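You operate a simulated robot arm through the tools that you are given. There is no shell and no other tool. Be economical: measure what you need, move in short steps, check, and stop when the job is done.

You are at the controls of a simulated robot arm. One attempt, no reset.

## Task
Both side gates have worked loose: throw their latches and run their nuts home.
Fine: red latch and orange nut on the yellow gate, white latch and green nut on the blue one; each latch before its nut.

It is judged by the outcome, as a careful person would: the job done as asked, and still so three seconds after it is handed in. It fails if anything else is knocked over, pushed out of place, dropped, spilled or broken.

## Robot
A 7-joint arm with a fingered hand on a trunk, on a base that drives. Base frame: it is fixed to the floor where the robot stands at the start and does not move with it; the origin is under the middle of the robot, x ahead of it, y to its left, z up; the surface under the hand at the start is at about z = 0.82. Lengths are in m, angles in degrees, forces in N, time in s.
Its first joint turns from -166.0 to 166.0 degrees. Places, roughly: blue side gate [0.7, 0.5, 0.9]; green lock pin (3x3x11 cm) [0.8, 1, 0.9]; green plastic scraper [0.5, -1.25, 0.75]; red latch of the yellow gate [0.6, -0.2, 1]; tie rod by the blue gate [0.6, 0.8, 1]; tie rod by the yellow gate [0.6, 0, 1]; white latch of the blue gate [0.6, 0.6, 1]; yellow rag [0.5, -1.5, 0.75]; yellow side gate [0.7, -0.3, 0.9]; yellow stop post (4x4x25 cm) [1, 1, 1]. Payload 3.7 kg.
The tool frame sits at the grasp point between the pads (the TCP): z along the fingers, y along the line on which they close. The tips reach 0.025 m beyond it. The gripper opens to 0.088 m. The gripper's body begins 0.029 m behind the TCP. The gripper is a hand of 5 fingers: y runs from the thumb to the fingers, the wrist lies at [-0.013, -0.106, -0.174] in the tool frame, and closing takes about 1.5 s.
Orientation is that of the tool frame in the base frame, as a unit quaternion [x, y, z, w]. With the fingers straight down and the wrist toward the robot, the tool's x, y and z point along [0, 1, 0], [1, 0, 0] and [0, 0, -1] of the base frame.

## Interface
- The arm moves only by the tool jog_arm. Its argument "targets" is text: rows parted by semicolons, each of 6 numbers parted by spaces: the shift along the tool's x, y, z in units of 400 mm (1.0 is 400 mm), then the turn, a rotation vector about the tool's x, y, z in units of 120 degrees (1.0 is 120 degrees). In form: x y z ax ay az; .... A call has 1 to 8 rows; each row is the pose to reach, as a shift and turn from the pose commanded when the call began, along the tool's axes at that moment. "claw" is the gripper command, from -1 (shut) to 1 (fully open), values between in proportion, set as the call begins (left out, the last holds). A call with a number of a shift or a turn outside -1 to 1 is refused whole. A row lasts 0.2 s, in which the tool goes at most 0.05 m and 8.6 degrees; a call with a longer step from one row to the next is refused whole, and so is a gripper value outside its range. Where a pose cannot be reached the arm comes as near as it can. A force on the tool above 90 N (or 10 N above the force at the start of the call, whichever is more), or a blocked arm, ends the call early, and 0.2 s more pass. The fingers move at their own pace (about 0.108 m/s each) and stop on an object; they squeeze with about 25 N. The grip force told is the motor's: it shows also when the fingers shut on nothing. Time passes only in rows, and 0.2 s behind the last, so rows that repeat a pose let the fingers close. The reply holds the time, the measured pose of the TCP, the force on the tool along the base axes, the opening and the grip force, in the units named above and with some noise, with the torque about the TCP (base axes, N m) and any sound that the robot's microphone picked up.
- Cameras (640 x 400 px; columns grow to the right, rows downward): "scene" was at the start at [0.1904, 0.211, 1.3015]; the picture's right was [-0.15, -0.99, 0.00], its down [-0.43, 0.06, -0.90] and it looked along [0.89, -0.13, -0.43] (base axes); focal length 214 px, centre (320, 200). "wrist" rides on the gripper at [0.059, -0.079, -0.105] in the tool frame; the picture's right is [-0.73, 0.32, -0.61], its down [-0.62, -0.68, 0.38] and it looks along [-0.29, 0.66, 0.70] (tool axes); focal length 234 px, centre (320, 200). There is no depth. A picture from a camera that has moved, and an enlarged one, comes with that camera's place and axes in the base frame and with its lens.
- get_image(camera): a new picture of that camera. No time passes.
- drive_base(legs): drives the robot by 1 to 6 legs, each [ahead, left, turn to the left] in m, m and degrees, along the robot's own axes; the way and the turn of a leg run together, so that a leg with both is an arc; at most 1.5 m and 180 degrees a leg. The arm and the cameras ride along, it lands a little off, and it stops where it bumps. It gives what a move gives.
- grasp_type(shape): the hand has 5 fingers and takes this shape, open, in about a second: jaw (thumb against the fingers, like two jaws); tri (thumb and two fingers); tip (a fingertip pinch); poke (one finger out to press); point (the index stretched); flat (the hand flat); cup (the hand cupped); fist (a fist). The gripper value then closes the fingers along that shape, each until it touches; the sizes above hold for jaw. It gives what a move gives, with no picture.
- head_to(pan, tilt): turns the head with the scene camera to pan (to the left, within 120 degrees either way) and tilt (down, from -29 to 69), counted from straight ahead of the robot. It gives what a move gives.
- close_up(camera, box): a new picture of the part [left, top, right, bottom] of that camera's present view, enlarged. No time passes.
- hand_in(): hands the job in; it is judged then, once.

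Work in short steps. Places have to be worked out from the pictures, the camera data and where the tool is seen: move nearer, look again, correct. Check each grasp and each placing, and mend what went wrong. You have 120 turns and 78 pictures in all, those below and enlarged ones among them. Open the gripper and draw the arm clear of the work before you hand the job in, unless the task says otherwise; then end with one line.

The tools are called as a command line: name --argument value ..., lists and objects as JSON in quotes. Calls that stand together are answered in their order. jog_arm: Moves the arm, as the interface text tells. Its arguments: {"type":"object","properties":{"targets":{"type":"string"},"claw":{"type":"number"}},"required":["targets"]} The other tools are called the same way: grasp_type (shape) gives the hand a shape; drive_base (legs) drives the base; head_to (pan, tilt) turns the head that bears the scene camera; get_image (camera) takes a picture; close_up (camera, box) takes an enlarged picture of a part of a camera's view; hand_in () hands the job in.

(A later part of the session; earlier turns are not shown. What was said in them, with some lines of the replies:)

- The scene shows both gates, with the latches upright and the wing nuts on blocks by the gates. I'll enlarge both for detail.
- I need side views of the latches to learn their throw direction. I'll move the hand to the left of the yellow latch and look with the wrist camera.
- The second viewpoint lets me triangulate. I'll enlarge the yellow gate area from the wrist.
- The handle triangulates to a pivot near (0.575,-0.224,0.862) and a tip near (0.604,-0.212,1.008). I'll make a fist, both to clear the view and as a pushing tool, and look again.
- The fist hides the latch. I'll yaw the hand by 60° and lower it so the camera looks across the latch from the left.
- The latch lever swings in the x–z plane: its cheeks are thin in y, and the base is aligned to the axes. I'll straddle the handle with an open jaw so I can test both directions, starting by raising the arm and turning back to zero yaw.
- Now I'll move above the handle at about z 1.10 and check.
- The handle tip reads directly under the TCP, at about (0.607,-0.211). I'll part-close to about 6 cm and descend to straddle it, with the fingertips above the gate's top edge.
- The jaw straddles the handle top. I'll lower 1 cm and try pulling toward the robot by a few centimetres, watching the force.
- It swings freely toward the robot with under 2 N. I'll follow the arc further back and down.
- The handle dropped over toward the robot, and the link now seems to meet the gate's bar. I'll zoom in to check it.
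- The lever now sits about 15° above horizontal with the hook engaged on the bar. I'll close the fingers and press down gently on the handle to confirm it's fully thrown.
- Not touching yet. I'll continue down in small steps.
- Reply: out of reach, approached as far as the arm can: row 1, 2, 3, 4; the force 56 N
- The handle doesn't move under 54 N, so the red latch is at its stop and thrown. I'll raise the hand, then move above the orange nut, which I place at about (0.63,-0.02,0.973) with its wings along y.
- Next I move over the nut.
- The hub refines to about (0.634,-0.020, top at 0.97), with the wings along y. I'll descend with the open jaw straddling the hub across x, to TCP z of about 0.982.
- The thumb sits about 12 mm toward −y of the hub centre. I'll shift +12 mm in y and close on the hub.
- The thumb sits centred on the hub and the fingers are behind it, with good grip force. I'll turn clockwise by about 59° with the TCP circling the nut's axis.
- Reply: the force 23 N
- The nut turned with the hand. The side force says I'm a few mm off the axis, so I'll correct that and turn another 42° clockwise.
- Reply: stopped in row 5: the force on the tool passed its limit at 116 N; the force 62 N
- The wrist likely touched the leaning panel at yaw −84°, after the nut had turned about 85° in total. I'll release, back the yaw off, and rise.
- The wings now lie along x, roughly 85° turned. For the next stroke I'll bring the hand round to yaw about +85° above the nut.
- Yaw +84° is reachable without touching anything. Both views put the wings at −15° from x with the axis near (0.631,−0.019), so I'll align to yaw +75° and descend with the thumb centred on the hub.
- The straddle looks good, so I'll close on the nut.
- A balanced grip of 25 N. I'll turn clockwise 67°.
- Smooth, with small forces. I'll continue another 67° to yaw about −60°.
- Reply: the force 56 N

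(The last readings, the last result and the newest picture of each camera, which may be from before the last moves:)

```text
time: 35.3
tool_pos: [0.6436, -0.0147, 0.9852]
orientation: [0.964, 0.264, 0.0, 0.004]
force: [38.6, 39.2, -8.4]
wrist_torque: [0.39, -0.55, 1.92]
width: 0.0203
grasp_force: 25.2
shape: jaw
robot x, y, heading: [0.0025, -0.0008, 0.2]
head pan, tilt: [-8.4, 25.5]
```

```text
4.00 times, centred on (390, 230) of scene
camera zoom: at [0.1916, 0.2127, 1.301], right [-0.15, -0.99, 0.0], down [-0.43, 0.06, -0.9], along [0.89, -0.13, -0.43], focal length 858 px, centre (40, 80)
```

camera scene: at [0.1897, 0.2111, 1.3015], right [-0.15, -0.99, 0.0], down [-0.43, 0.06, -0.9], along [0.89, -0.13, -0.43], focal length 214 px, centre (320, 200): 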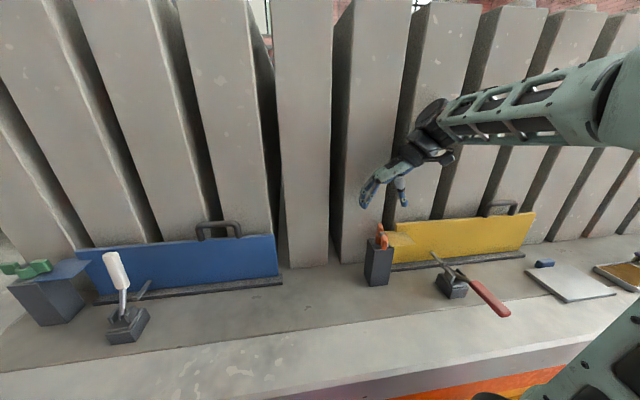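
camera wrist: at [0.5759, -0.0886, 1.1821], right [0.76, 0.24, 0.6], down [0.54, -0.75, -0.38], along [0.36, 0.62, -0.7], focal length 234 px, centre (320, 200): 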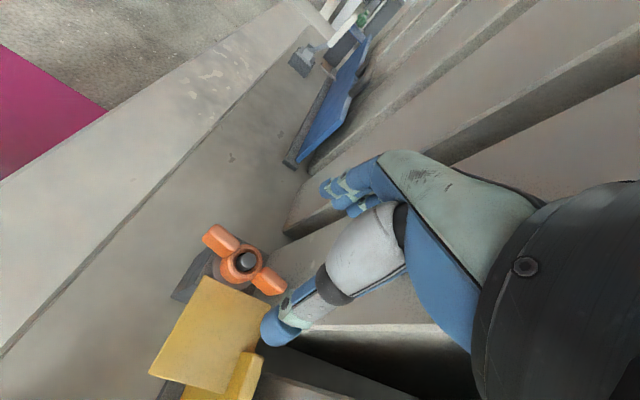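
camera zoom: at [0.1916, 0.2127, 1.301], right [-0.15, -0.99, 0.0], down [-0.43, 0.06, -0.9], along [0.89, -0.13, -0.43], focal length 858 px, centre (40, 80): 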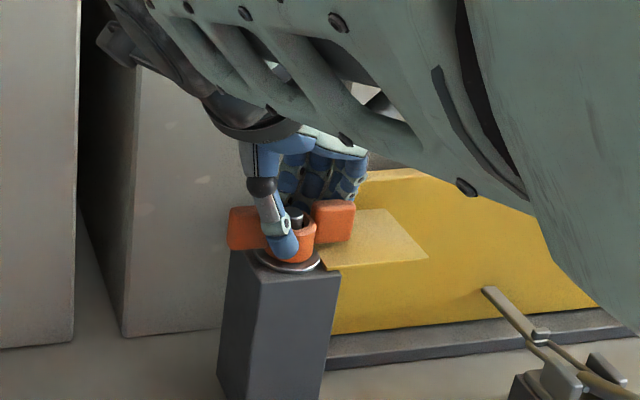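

The nut stopped while the hand carried on, with about 1.9 N·m of reaction, so it looks home. I'll release, back off and inspect.

jog_arm --targets "0 0 0 0 0 0; 0 0 0 0 0 0; 0 0 0 0 0 0; 0 0 -0.1 0 0 -0.07; 0 0 -0.2 0 0 -0.14; 0 0 -0.3 0 0 -0.21; 0.02 -0.1 -0.3 0 0 -0.28; 0.02 -0.2 -0.3 0 0 -0.35" --claw 1

close_up --camera "scene" --box '[355, 220, 415, 280]'

get_image --camera "wrist"

```text
time: 37.1
tool_pos: [0.6083, 0.0557, 1.1033]
orientation: [0.806, 0.592, -0.002, 0.002]
force: [-0.1, 0.1, 0.0]
wrist_torque: [0.03, -0.02, 0.03]
width: 0.0879
grasp_force: 0.1
shape: jaw
robot x, y, heading: [0.0009, 0.0021, 0.2]
head pan, tilt: [-8.4, 25.5]
```

```text
6.67 times, centred on (385, 250) of scene
camera zoom: at [0.1898, 0.2111, 1.3015], right [-0.15, -0.99, 0.0], down [-0.43, 0.06, -0.9], along [0.89, -0.13, -0.43], focal length 1430 px, centre (-113, -133)
```

zoom: 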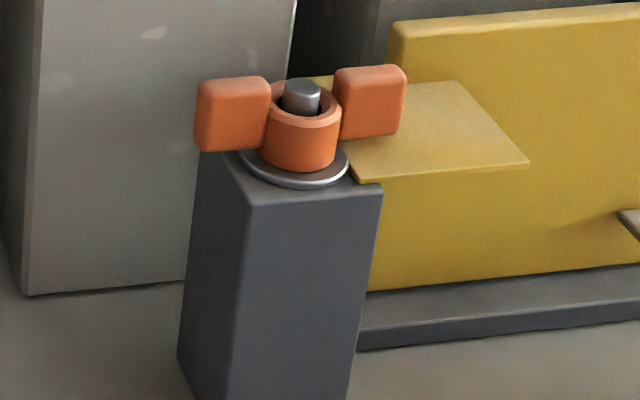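

```text
39 pictures are left
camera wrist: at [0.5496, 0.1356, 1.2079], right [0.09, -0.79, 0.61], down [-0.84, -0.39, -0.38], along [0.54, -0.48, -0.69], focal length 234 px, centre (320, 200)
```

wrist: 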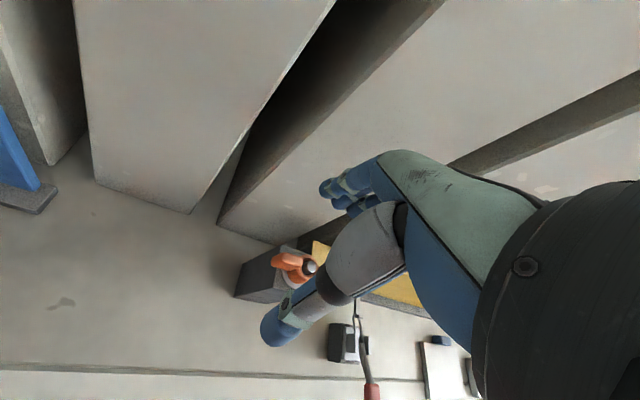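

The orange nut's hub is seated flat on the washer, so the yellow gate is done. The blue nut projects to about (0.636,0.794), about 0.81 m to the left in the same layout. I'll tuck the arm in and drive 0.8 m left.

jog_arm --targets "-0.05 -0.067 -0.05 0 0 -0.03; -0.1 -0.134 -0.1 0 0 -0.06; -0.15 -0.2 -0.15 0 0 -0.09; -0.2 -0.27 -0.2 0 0 -0.12; -0.25 -0.337 -0.25 0 0 -0.145; -0.25 -0.337 -0.25 0 0 -0.145"

drive_base --legs '[[0, 0.4, 0], [0, 0.4, 0]]'

get_image --camera "scene"

```text
time: 38.5
tool_pos: [0.4499, -0.0001, 1.205]
orientation: [0.708, 0.706, -0.004, 0.001]
force: [-0.2, -0.2, 0.0]
wrist_torque: [0.03, -0.01, -0.01]
width: 0.088
grasp_force: 0.1
shape: jaw
robot x, y, heading: [0.0023, 0.0021, -0.0]
head pan, tilt: [-8.4, 25.5]
```

```text
time: 43.1
tool_pos: [0.451, 0.8062, 1.2048]
orientation: [0.71, 0.704, -0.003, 0.001]
force: [-0.4, -0.4, 0.8]
wrist_torque: [-0.04, 0.02, -0.01]
width: 0.0879
grasp_force: 0.1
shape: jaw
robot x, y, heading: [0.0031, 0.8099, -0.3]
head pan, tilt: [-8.4, 25.5]
```

```text
38 pictures are left
camera scene: at [0.1909, 1.0179, 1.3015], right [-0.15, -0.99, 0.0], down [-0.43, 0.06, -0.9], along [0.89, -0.13, -0.43], focal length 214 px, centre (320, 200)
```

scene: 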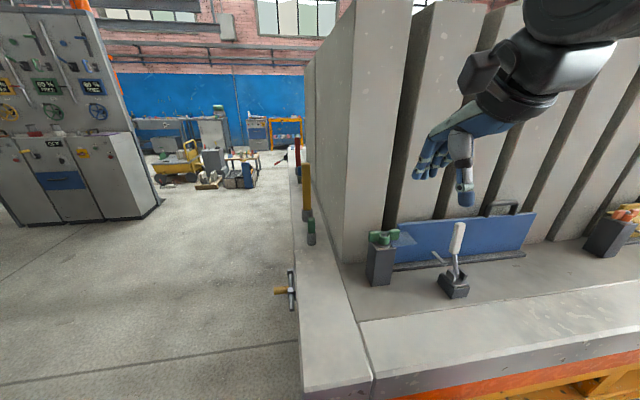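

The blue gate now sits in the same relative layout. I'll zoom in on it.

close_up --camera "scene" --box '[350, 200, 510, 310]'

get_image --camera "wrist"

```text
3.64 times, centred on (430, 255) of scene
camera zoom: at [0.1909, 1.0179, 1.3015], right [-0.15, -0.99, 0.0], down [-0.43, 0.06, -0.9], along [0.89, -0.13, -0.43], focal length 780 px, centre (-80, 0)
```

zoom: 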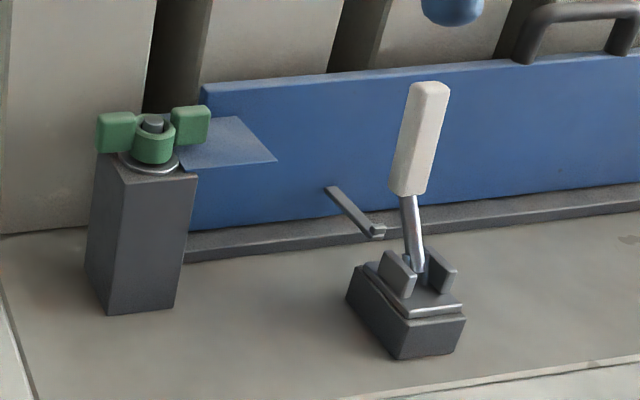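

```text
36 pictures are left
camera wrist: at [0.3719, 0.8662, 1.3092], right [0.32, -0.72, 0.61], down [-0.69, -0.62, -0.38], along [0.65, -0.3, -0.7], focal length 234 px, centre (320, 200)
```

wrist: 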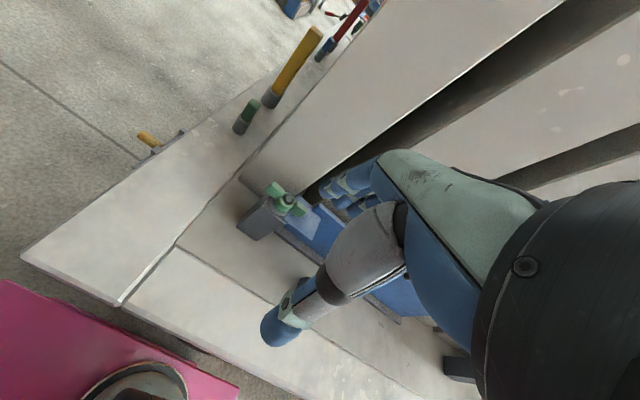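

The white handle tip is at about (0.603,0.590,1.005) and the green nut's axis at about (0.633,0.779). I'll approach above the handle as before.

jog_arm --targets "-0.08 0.055 0.02 0 0 0; -0.16 0.11 0.04 0 0 0; -0.24 0.165 0.06 0 0 0; -0.32 0.22 0.1 0 0 0; -0.4 0.28 0.15 0 0 0; -0.48 0.34 0.21 0 0 0; -0.54 0.385 0.2625 0 0 0; -0.54 0.385 0.2625 0 0 0" --claw 0.4

get_image --camera "wrist"

```text
time: 44.9
tool_pos: [0.6037, 0.5873, 1.0999]
orientation: [0.71, 0.705, -0.003, 0.002]
force: [0.5, 0.3, -0.4]
wrist_torque: [0.03, -0.01, 0.02]
width: 0.0621
grasp_force: 0.1
shape: jaw
robot x, y, heading: [-0.0018, 0.8095, 0.1]
head pan, tilt: [-8.4, 25.5]
```

```text
35 pictures are left
camera wrist: at [0.5253, 0.6483, 1.205], right [0.32, -0.72, 0.61], down [-0.69, -0.62, -0.38], along [0.65, -0.3, -0.7], focal length 234 px, centre (320, 200)
```

wrist: 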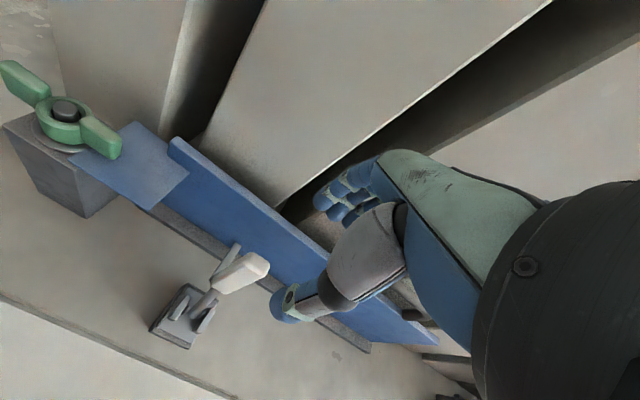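

This matches the yellow approach almost exactly. I'll descend around the handle and begin pulling it back.

jog_arm --targets "0.005 0.008 0.08 0 0 0; 0.005 0.008 0.16 0 0 0; 0.005 0.008 0.22 0 0 0; 0.005 0.008 0.2425 0 0 0; 0.005 -0.042 0.2425 0 0 0; 0.005 -0.092 0.2425 0 0 0; 0.005 -0.14 0.2425 0 0 0; 0.005 -0.14 0.2425 0 0 0"

close_up --camera "scene" --box '[370, 150, 530, 310]'

```text
time: 46.7
tool_pos: [0.5461, 0.5919, 1.0036]
orientation: [0.709, 0.705, -0.004, 0.002]
force: [1.1, -0.4, -0.4]
wrist_torque: [0.02, -0.03, -0.02]
width: 0.0622
grasp_force: 0.0
shape: jaw
robot x, y, heading: [0.0, 0.8099, -0.2]
head pan, tilt: [-8.4, 25.5]
```

```text
2.50 times, centred on (450, 230) of scene
camera zoom: at [0.1909, 1.0179, 1.3015], right [-0.15, -0.99, 0.0], down [-0.43, 0.06, -0.9], along [0.89, -0.13, -0.43], focal length 536 px, centre (-5, 125)
```

zoom: 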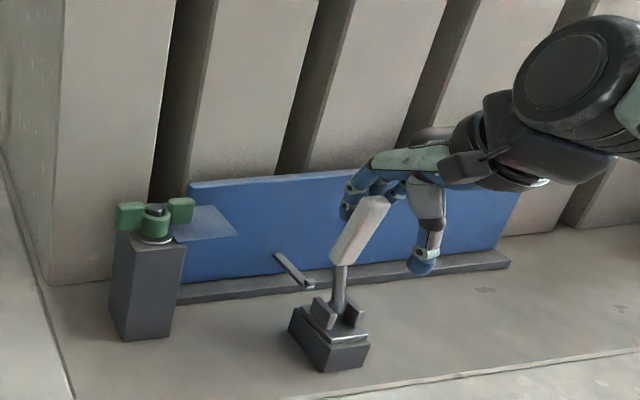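

The handle follows. I'll continue the arc back and down.

jog_arm --targets "0 -0.08 0.01 0 0 0; 0 -0.16 0.03 0 0 0; 0 -0.24 0.07 0 0 0; 0 -0.28 0.1 0 0 0; 0 -0.28 0.1 0 0 0"

close_up --camera "scene" --box '[390, 220, 530, 340]'

```text
time: 47.9
tool_pos: [0.434, 0.5906, 0.9624]
orientation: [0.71, 0.705, -0.003, 0.002]
force: [0.4, 0.2, -0.2]
wrist_torque: [0.04, 0.0, -0.04]
width: 0.0618
grasp_force: 0.1
shape: jaw
robot x, y, heading: [0.0024, 0.8089, 0.1]
head pan, tilt: [-8.4, 25.5]
```

```text
3.33 times, centred on (460, 280) of scene
camera zoom: at [0.1909, 1.0179, 1.3015], right [-0.15, -0.99, 0.0], down [-0.43, 0.06, -0.9], along [0.89, -0.13, -0.43], focal length 715 px, centre (-147, -67)
```

zoom: 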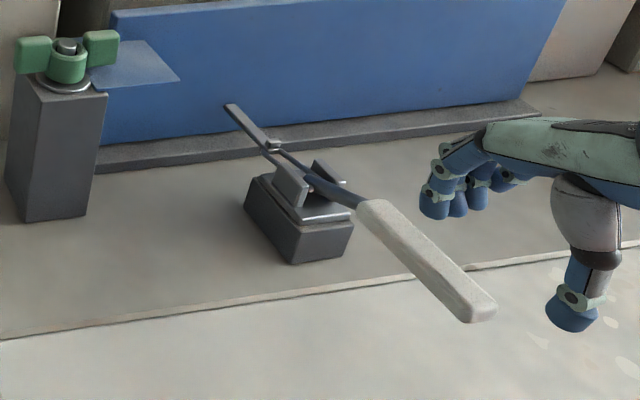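

It snapped over just like the red one. I'll close and press lightly to confirm it's at its stop.

jog_arm --targets "0.02 0 0 0 0 0; 0.02 0 0 0 0 0; 0.02 0 0 0 0 0; 0.02 0 0 0 0 0; 0.02 0 0.03 0 0 0; 0.02 0 0.06 0 0 0; 0.02 0 0.085 0 0 0; 0.02 0 0.085 0 0 0" --claw -1

close_up --camera "scene" --box '[390, 220, 530, 340]'

```text
time: 49.7
tool_pos: [0.4343, 0.5958, 0.9352]
orientation: [0.709, 0.705, -0.004, 0.0]
force: [0.6, -0.7, 1.0]
wrist_torque: [0.0, 0.03, 0.03]
width: 0.0001
grasp_force: 25.0
shape: jaw
out of reach, approached as far as the arm can: row 7, 8
robot x, y, heading: [-0.0023, 0.8087, -0.1]
head pan, tilt: [-8.4, 25.5]
```

```text
3.33 times, centred on (460, 280) of scene
camera zoom: at [0.1909, 1.0179, 1.3015], right [-0.15, -0.99, 0.0], down [-0.43, 0.06, -0.9], along [0.89, -0.13, -0.43], focal length 715 px, centre (-147, -67)
```

zoom: 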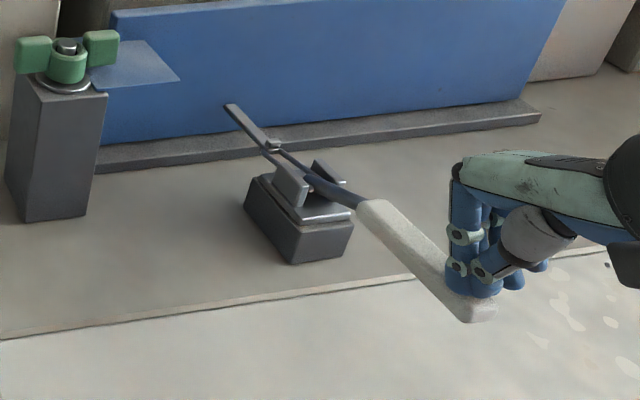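

The arm is at its low reach limit here. I'll try pressing with the hand a little further forward.

jog_arm --targets "0 0.04 -0.02 0 0 0; 0 0.04 0.02 0 0 0; 0 0.04 0.05 0 0 0; 0 0.04 0.05 0 0 0"

close_up --camera "scene" --box '[390, 220, 530, 340]'

```text
time: 50.7
tool_pos: [0.4544, 0.5875, 0.9322]
orientation: [0.71, 0.704, 0.0, 0.005]
force: [-2.0, 20.5, 83.1]
wrist_torque: [0.67, 0.03, 0.04]
width: 0.0003
grasp_force: 25.4
shape: jaw
out of reach, approached as far as the arm can: row 3, 4
robot x, y, heading: [0.0047, 0.8087, -0.1]
head pan, tilt: [-8.4, 25.5]
```

```text
3.33 times, centred on (460, 280) of scene
camera zoom: at [0.1891, 1.0196, 1.3015], right [-0.15, -0.99, 0.0], down [-0.42, 0.06, -0.9], along [0.89, -0.14, -0.43], focal length 715 px, centre (-147, -67)
```

zoom: 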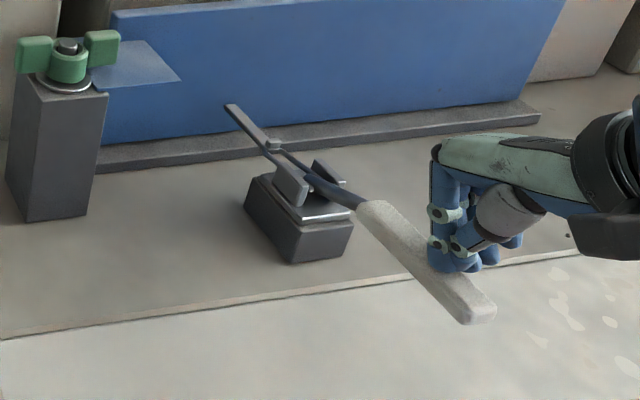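

The white latch is solid under 83 N, so it's thrown. Now I'll lift and travel to the green nut with the jaw open.

jog_arm --targets "0 0 -0.1 0 0 0; 0 0 -0.2 0 0 0; 0 0 -0.3 0 0 0; 0 0 -0.4 0 0 0; 0.07 0.06 -0.45 0 0 0; 0.15 0.13 -0.45 0 0 0; 0.23 0.2 -0.45 0 0 0; 0.31 0.27 -0.45 0 0 0" --claw 1

```text
time: 52.5
tool_pos: [0.5638, 0.7098, 1.1078]
orientation: [0.709, 0.705, -0.003, 0.001]
force: [-0.2, 0.5, 0.6]
wrist_torque: [-0.01, -0.01, 0.02]
width: 0.0877
grasp_force: 0.0
shape: jaw
robot x, y, heading: [-0.0006, 0.8077, -0.3]
head pan, tilt: [-8.4, 25.5]
```

jog_arm --targets "0.06 0.06 0 0 0 0; 0.12 0.12 0.01 0 0 0; 0.175 0.178 0.02 0 0 0; 0.175 0.178 0.02 0 0 0"

close_up --camera "wrist" --box '[160, 180, 400, 340]'

close_up --camera "scene" --box '[350, 215, 430, 275]'

```text
time: 53.5
tool_pos: [0.6345, 0.7814, 1.0986]
orientation: [0.71, 0.704, -0.003, 0.002]
force: [-0.2, -0.6, -1.2]
wrist_torque: [0.01, -0.02, 0.0]
width: 0.0878
grasp_force: 0.0
shape: jaw
robot x, y, heading: [-0.0023, 0.81, -0.0]
head pan, tilt: [-8.4, 25.5]
```

```text
2.50 times, centred on (280, 260) of wrist
camera zoom: at [0.5556, 0.8416, 1.2036], right [0.32, -0.72, 0.61], down [-0.69, -0.62, -0.38], along [0.65, -0.3, -0.7], focal length 585 px, centre (420, 50)
```

zoom: 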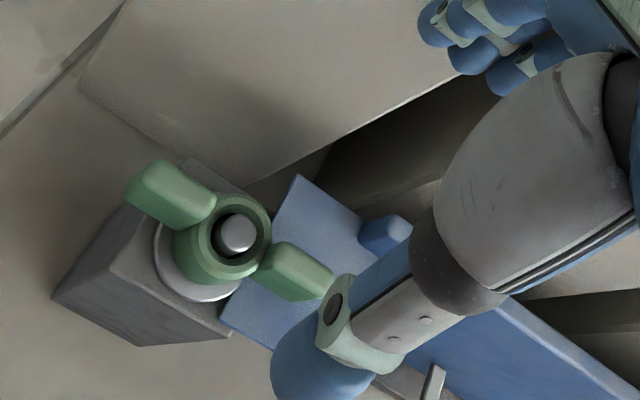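

```text
6.67 times, centred on (390, 245) of scene
camera zoom: at [0.1909, 1.0179, 1.3015], right [-0.15, -0.99, 0.0], down [-0.43, 0.06, -0.9], along [0.89, -0.13, -0.43], focal length 1430 px, centre (-147, -100)
```

zoom: 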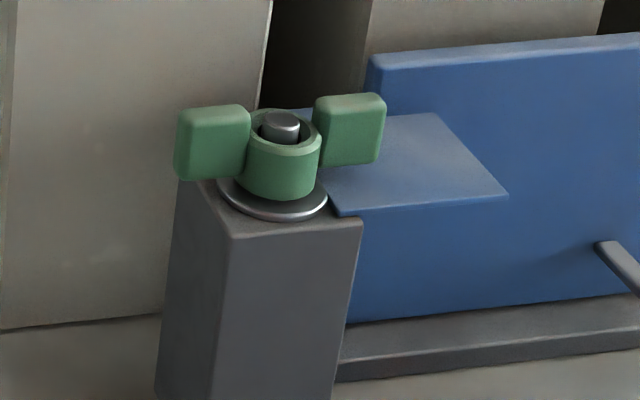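

The green nut has a slight gap over its washer, and its axis is at about (0.631,0.780). I'll descend with the thumb centred and close.

jog_arm --targets "0.028 -0.004 0.1 0 0 0; 0.028 -0.004 0.2 0 0 0; 0.028 -0.004 0.289 0 0 0; 0.028 -0.004 0.289 0 0 0"

jog_arm --targets "0 0 0 0 0 0; 0 0 0 0 0 0; 0 0 0 0 0 0; 0 0 0 0 0 0; 0 0 0 0 0 0" --claw -0.6

close_up --camera "scene" --box '[330, 180, 450, 280]'

```text
time: 54.5
tool_pos: [0.6323, 0.7937, 0.9819]
orientation: [0.71, 0.704, -0.004, 0.001]
force: [-0.4, 0.1, -0.3]
wrist_torque: [-0.01, -0.01, 0.02]
width: 0.0876
grasp_force: 0.1
shape: jaw
robot x, y, heading: [-0.0036, 0.8096, -0.5]
head pan, tilt: [-8.4, 25.5]
```

```text
time: 55.7
tool_pos: [0.632, 0.7938, 0.9824]
orientation: [0.709, 0.705, -0.004, 0.002]
force: [-4.2, -0.9, -0.4]
wrist_torque: [-0.03, 0.03, 0.02]
width: 0.0225
grasp_force: 25.3
shape: jaw
robot x, y, heading: [-0.0029, 0.8073, -0.2]
head pan, tilt: [-8.4, 25.5]
```

```text
4.00 times, centred on (390, 230) of scene
camera zoom: at [0.1908, 1.0178, 1.3015], right [-0.15, -0.99, 0.0], down [-0.43, 0.06, -0.9], along [0.89, -0.13, -0.43], focal length 858 px, centre (40, 80)
```

zoom: 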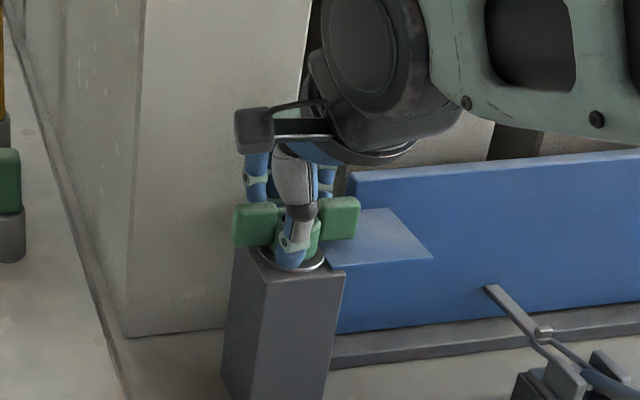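

A firm grip again. I'll turn clockwise 67° about the nut axis.

jog_arm --targets "-0.0016 0.0044 0 0 0 0.07; -0.0039 0.0086 0.001 0 0 0.14; -0.0067 0.0123 0.001 0 0 0.21; -0.0102 0.0156 0.002 0 0 0.28; -0.014 0.0184 0.002 0 0 0.35; -0.0182 0.0206 0.003 0 0 0.42; -0.0226 0.0222 0.003 0 0 0.49; -0.0273 0.0231 0.003 0 0 0.56"

close_up --camera "scene" --box '[330, 180, 450, 280]'

```text
time: 57.5
tool_pos: [0.6419, 0.7833, 0.9801]
orientation: [0.981, 0.193, -0.001, 0.003]
force: [-1.1, 6.5, -0.7]
wrist_torque: [0.09, 0.01, 0.04]
width: 0.0223
grasp_force: 25.2
shape: jaw
robot x, y, heading: [0.0033, 0.8096, -0.3]
head pan, tilt: [-8.4, 25.5]
```

```text
4.00 times, centred on (390, 230) of scene
camera zoom: at [0.1909, 1.0182, 1.3014], right [-0.15, -0.99, 0.0], down [-0.43, 0.06, -0.9], along [0.89, -0.13, -0.43], focal length 858 px, centre (40, 80)
```

zoom: 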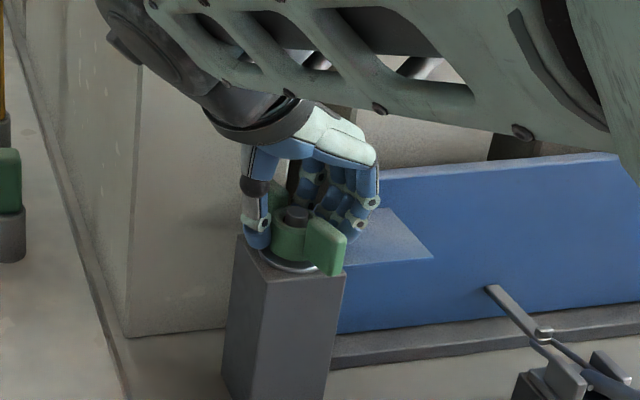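

Clean turn with low forces. I'll add 7° more, release, and rise.

jog_arm --targets "-0.0014 0.0038 0.001 0 0 0.06; -0.0014 0.0038 0.001 0 0 0.06"

jog_arm --targets "0 0 0 0 0 0; 0 0 0 0 0 0; 0 0 0 0 0 0; 0 0 0 0 0 -0.03; 0 0 -0.09 0 0 -0.08; 0 0 -0.18 0 0 -0.14; 0 0 -0.23 0 0 -0.21; 0 0 -0.23 0 0 -0.28" --claw 1

close_up --camera "scene" --box '[350, 215, 430, 275]'

```text
time: 58.1
tool_pos: [0.6421, 0.7814, 0.9811]
orientation: [0.991, 0.132, -0.002, 0.003]
force: [-3.0, 8.1, -0.7]
wrist_torque: [0.17, 0.04, 0.01]
width: 0.0221
grasp_force: 25.0
shape: jaw
robot x, y, heading: [-0.0012, 0.8092, -0.2]
head pan, tilt: [-8.4, 25.5]
```

```text
time: 59.9
tool_pos: [0.6432, 0.7806, 1.0732]
orientation: [0.91, 0.415, -0.002, 0.003]
force: [0.1, 1.2, 0.3]
wrist_torque: [0.0, -0.01, 0.02]
width: 0.0876
grasp_force: 0.0
shape: jaw
robot x, y, heading: [-0.0006, 0.8019, -0.3]
head pan, tilt: [-8.4, 25.5]
```

```text
6.67 times, centred on (390, 245) of scene
camera zoom: at [0.1909, 1.0179, 1.3015], right [-0.15, -0.99, 0.0], down [-0.43, 0.06, -0.9], along [0.89, -0.13, -0.43], focal length 1430 px, centre (-147, -100)
```

zoom: 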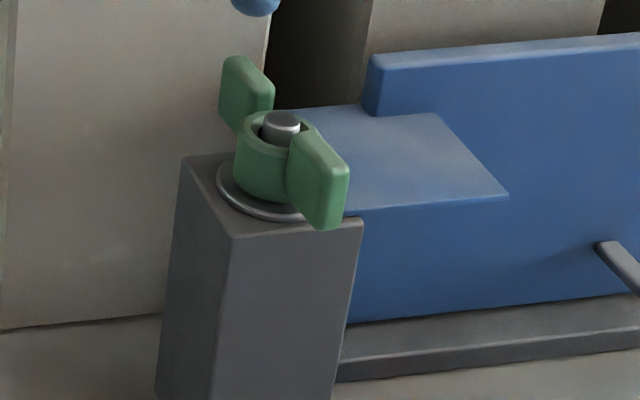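

The wings now lie about 5° from x. I'll swing the hand round to yaw about +93° above the nut.

jog_arm --targets "0 0 0 0 0 -0.07; 0 0 0 0 0 -0.14; 0 0 0 0 0 -0.21; 0 0 0 0 0 -0.28; 0 0 0 0 0 -0.35; 0 0 0 0 0 -0.42; 0 0 0 0 0 -0.49; 0 0 0 0 0 -0.56"

jog_arm --targets "0 0 0 0 0 -0.07; 0 0 0 0 0 -0.14; 0 0 0 0 0 -0.21; 0 0 0 0 0 -0.28; 0 0 0 0 0 -0.35; 0 0 0 0 0 -0.42; 0 0 0 0 0 -0.49; 0 0 0 0 0 -0.56"

get_image --camera "wrist"

```text
time: 61.7
tool_pos: [0.6418, 0.7821, 1.0725]
orientation: [0.529, 0.849, -0.004, 0.001]
force: [-1.0, 0.5, -0.8]
wrist_torque: [-0.01, 0.04, -0.01]
width: 0.0879
grasp_force: 0.0
shape: jaw
robot x, y, heading: [-0.0005, 0.8096, -0.2]
head pan, tilt: [-8.4, 25.5]
```

```text
time: 63.5
tool_pos: [0.6422, 0.7799, 1.0733]
orientation: [-0.029, 1.0, -0.003, -0.001]
force: [-1.1, 0.8, -0.4]
wrist_torque: [-0.02, -0.02, 0.02]
width: 0.0878
grasp_force: 0.0
shape: jaw
robot x, y, heading: [0.0006, 0.8052, -0.4]
head pan, tilt: [-8.4, 25.5]
```

```text
25 pictures are left
camera wrist: at [0.5881, 0.6997, 1.1788], right [0.71, 0.37, 0.6], down [0.66, -0.65, -0.38], along [0.25, 0.67, -0.7], focal length 234 px, centre (320, 200)
```

wrist: 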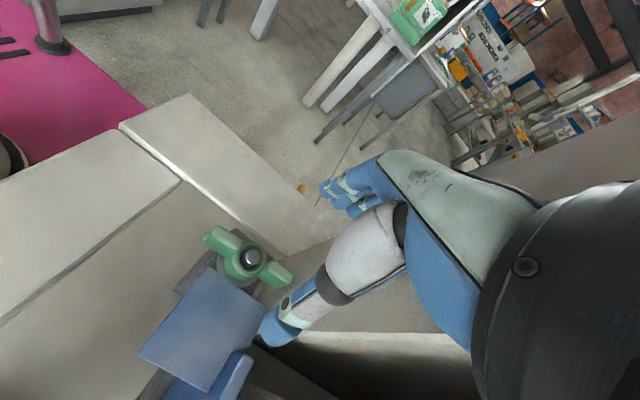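

The nut axis reads about (0.631,0.782), with wings at +7°, well aligned with the hand. I'll descend and close.

jog_arm --targets "0.059 0.0145 0.02 0 0 0; 0.059 0.0145 0.1 0 0 0; 0.059 0.0145 0.18 0 0 0; 0.059 0.0145 0.226 0 0 0; 0.059 0.0145 0.226 0 0 0"

jog_arm --targets "0 0 0 0 0 0; 0 0 0 0 0 0; 0 0 0 0 0 0; 0 0 0 0 0 0; 0 0 0 0 0 0" --claw -0.6

close_up --camera "scene" --box '[330, 180, 450, 280]'

```text
time: 64.7
tool_pos: [0.6181, 0.784, 0.9833]
orientation: [-0.027, 1.0, -0.004, -0.002]
force: [-0.4, -0.5, -0.5]
wrist_torque: [-0.01, 0.01, -0.03]
width: 0.0876
grasp_force: 0.2
shape: jaw
robot x, y, heading: [0.0018, 0.8073, 0.0]
head pan, tilt: [-8.4, 25.5]
```

```text
time: 65.9
tool_pos: [0.6176, 0.7838, 0.9826]
orientation: [-0.028, 1.0, -0.004, -0.002]
force: [1.0, -5.5, -0.4]
wrist_torque: [-0.08, -0.04, 0.08]
width: 0.0209
grasp_force: 25.1
shape: jaw
robot x, y, heading: [-0.0003, 0.8042, -0.1]
head pan, tilt: [-8.4, 25.5]
```

```text
4.00 times, centred on (390, 230) of scene
camera zoom: at [0.191, 1.0176, 1.3015], right [-0.15, -0.99, 0.0], down [-0.43, 0.06, -0.9], along [0.89, -0.13, -0.43], focal length 858 px, centre (40, 80)
```

zoom: 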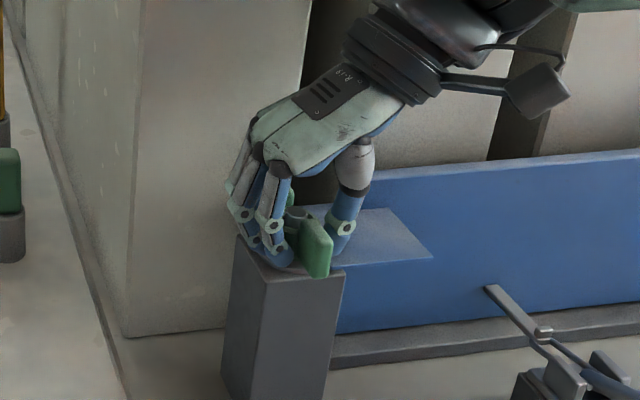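

Well gripped. I'll turn clockwise 67°.

jog_arm --targets "-0.0016 0.0044 0 0 0 0.07; -0.0039 0.0086 0.001 0 0 0.14; -0.0067 0.0123 0.001 0 0 0.21; -0.0102 0.0156 0.001 0 0 0.28; -0.014 0.0184 0.002 0 0 0.35; -0.0182 0.0206 0.002 0 0 0.42; -0.0226 0.0222 0.002 0 0 0.49; -0.0273 0.0231 0.002 0 0 0.56"

close_up --camera "scene" --box '[330, 180, 450, 280]'

```text
time: 67.7
tool_pos: [0.6281, 0.7935, 0.9816]
orientation: [0.53, 0.848, -0.004, 0.001]
force: [-5.1, -2.9, 4.0]
wrist_torque: [-0.07, 0.02, 0.01]
width: 0.0209
grasp_force: 24.5
shape: jaw
robot x, y, heading: [-0.0037, 0.8081, -0.0]
head pan, tilt: [-8.4, 25.5]
```

```text
4.00 times, centred on (390, 230) of scene
camera zoom: at [0.1906, 1.0178, 1.3016], right [-0.15, -0.99, 0.0], down [-0.43, 0.06, -0.9], along [0.89, -0.13, -0.43], focal length 858 px, centre (40, 80)
```

zoom: 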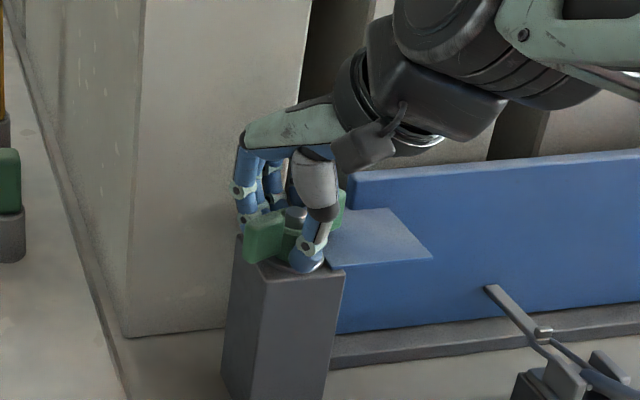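

Still turning freely. I'll continue another 67°.

jog_arm --targets "-0.0016 0.0044 0 0 0 0.07; -0.0039 0.0086 0 0 0 0.14; -0.0067 0.0123 0 0 0 0.21; -0.0102 0.0156 0 0 0 0.28; -0.014 0.0184 0 0 0 0.35; -0.0182 0.0206 0 0 0 0.42; -0.0226 0.0222 0 0 0 0.49; -0.0273 0.0231 0 0 0 0.56"

close_up --camera "scene" --box '[330, 180, 450, 280]'

```text
time: 69.5
tool_pos: [0.6427, 0.7954, 0.9821]
orientation: [0.91, 0.415, -0.001, 0.003]
force: [8.1, 65.9, -23.6]
wrist_torque: [1.04, -0.27, 0.57]
width: 0.0172
grasp_force: 25.2
shape: jaw
robot x, y, heading: [0.0005, 0.8059, -0.1]
head pan, tilt: [-8.4, 25.5]
```

```text
4.00 times, centred on (390, 230) of scene
camera zoom: at [0.1919, 1.0209, 1.3009], right [-0.15, -0.99, 0.0], down [-0.43, 0.06, -0.9], along [0.89, -0.14, -0.43], focal length 858 px, centre (40, 80)
```

zoom: 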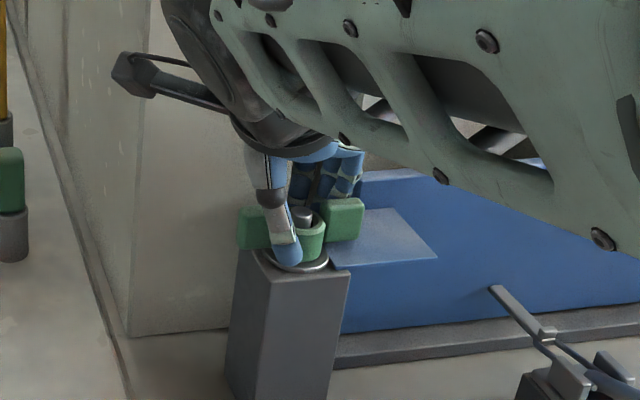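

It stopped against resistance at the same wing angle as the yellow one. I'll release and compare.

jog_arm --targets "0 0 0 0 0 0; 0 0 0 0 0 0; 0 0 0 0 0 0; 0 0 -0.09 0 0 0; 0 0 -0.18 0 0 -0.05; 0 0 -0.27 0 0 -0.1; 0 -0.1 -0.3 0 0 -0.15; 0 -0.15 -0.3 0 0 -0.2" --claw 1

close_up --camera "scene" --box '[350, 215, 430, 275]'

```text
time: 71.3
tool_pos: [0.5973, 0.8292, 1.1011]
orientation: [0.804, 0.594, -0.003, 0.001]
force: [-0.8, -0.5, 0.0]
wrist_torque: [0.01, 0.0, 0.01]
width: 0.0876
grasp_force: 0.0
shape: jaw
robot x, y, heading: [-0.003, 0.8089, -0.3]
head pan, tilt: [-8.4, 25.5]
```

```text
6.67 times, centred on (390, 245) of scene
camera zoom: at [0.191, 1.0179, 1.3015], right [-0.15, -0.99, 0.0], down [-0.43, 0.06, -0.9], along [0.89, -0.13, -0.43], focal length 1430 px, centre (-147, -100)
```

zoom: 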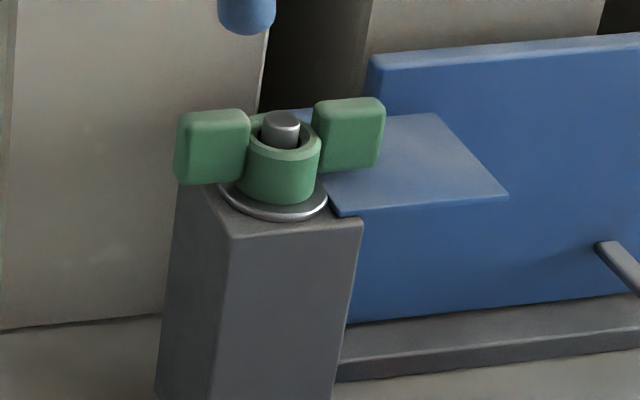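

The green nut turned 180°, dropped about 2 mm onto its washer and stopped, ending at the same wing angle as the orange one. I'll retract the arm and take a final look at both gates.

jog_arm --targets "0 -0.1 -0.05 0 0 0; 0 -0.2 -0.1 0 0 0; 0 -0.3 -0.15 0 0 0; 0 -0.4 -0.2 0 0 0; 0 -0.4 -0.25 0 0 0"

head_to --pan -38 --tilt 25

get_image --camera "scene"

```text
time: 72.5
tool_pos: [0.442, 0.8769, 1.204]
orientation: [0.805, 0.593, -0.003, 0.002]
force: [-0.7, 0.3, 0.1]
wrist_torque: [-0.02, -0.02, -0.02]
width: 0.088
grasp_force: 0.1
shape: jaw
robot x, y, heading: [0.0037, 0.8094, -0.2]
head pan, tilt: [-8.4, 25.5]
```

```text
time: 73.4
tool_pos: [0.443, 0.877, 1.2024]
orientation: [0.805, 0.594, -0.002, 0.001]
force: [0.0, -1.4, -0.7]
wrist_torque: [-0.01, -0.01, 0.01]
width: 0.0879
grasp_force: 0.0
shape: jaw
robot x, y, heading: [-0.0012, 0.8083, -0.0]
head pan, tilt: [-38.0, 25.0]
```

```text
20 pictures are left
camera scene: at [0.1723, 0.9747, 1.3023], right [-0.62, -0.79, 0.0], down [-0.33, 0.26, -0.91], along [0.71, -0.56, -0.42], focal length 214 px, centre (320, 200)
```

scene: 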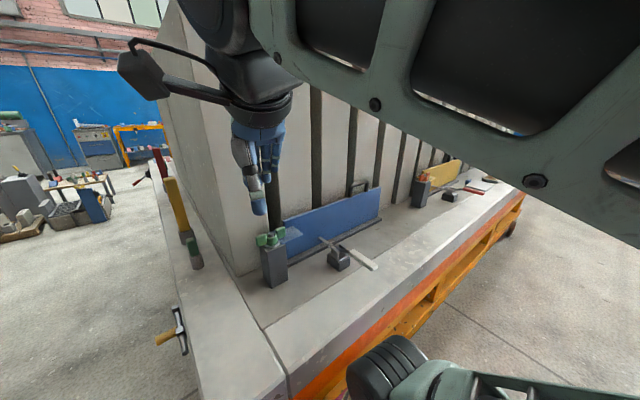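

close_up --camera "scene" --box '[240, 150, 520, 300]'

```text
2.29 times, centred on (380, 225) of scene
camera zoom: at [0.1723, 0.9747, 1.3023], right [-0.62, -0.79, 0.0], down [-0.33, 0.26, -0.91], along [0.71, -0.56, -0.42], focal length 490 px, centre (183, 143)
```

zoom: 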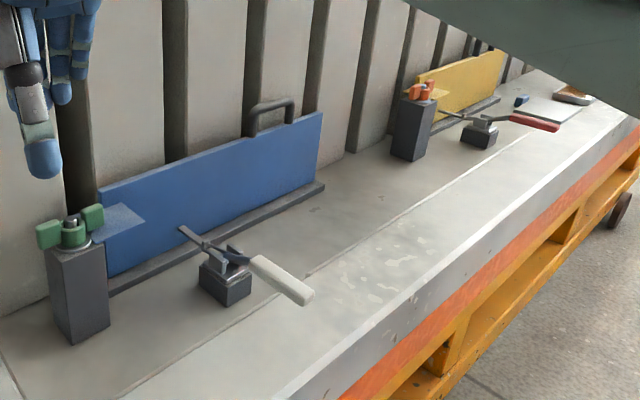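

Both latches are thrown, both nuts are seated, nothing else has moved, and the hand is open and clear. I'm handing in.

hand_in

```text
The job is handed in.
```

Both gates are fastened: the red and white latches are thrown and held firm when pressed, and the orange and green nuts, each run after its latch, turned clockwise until they stopped, seated on their washers.
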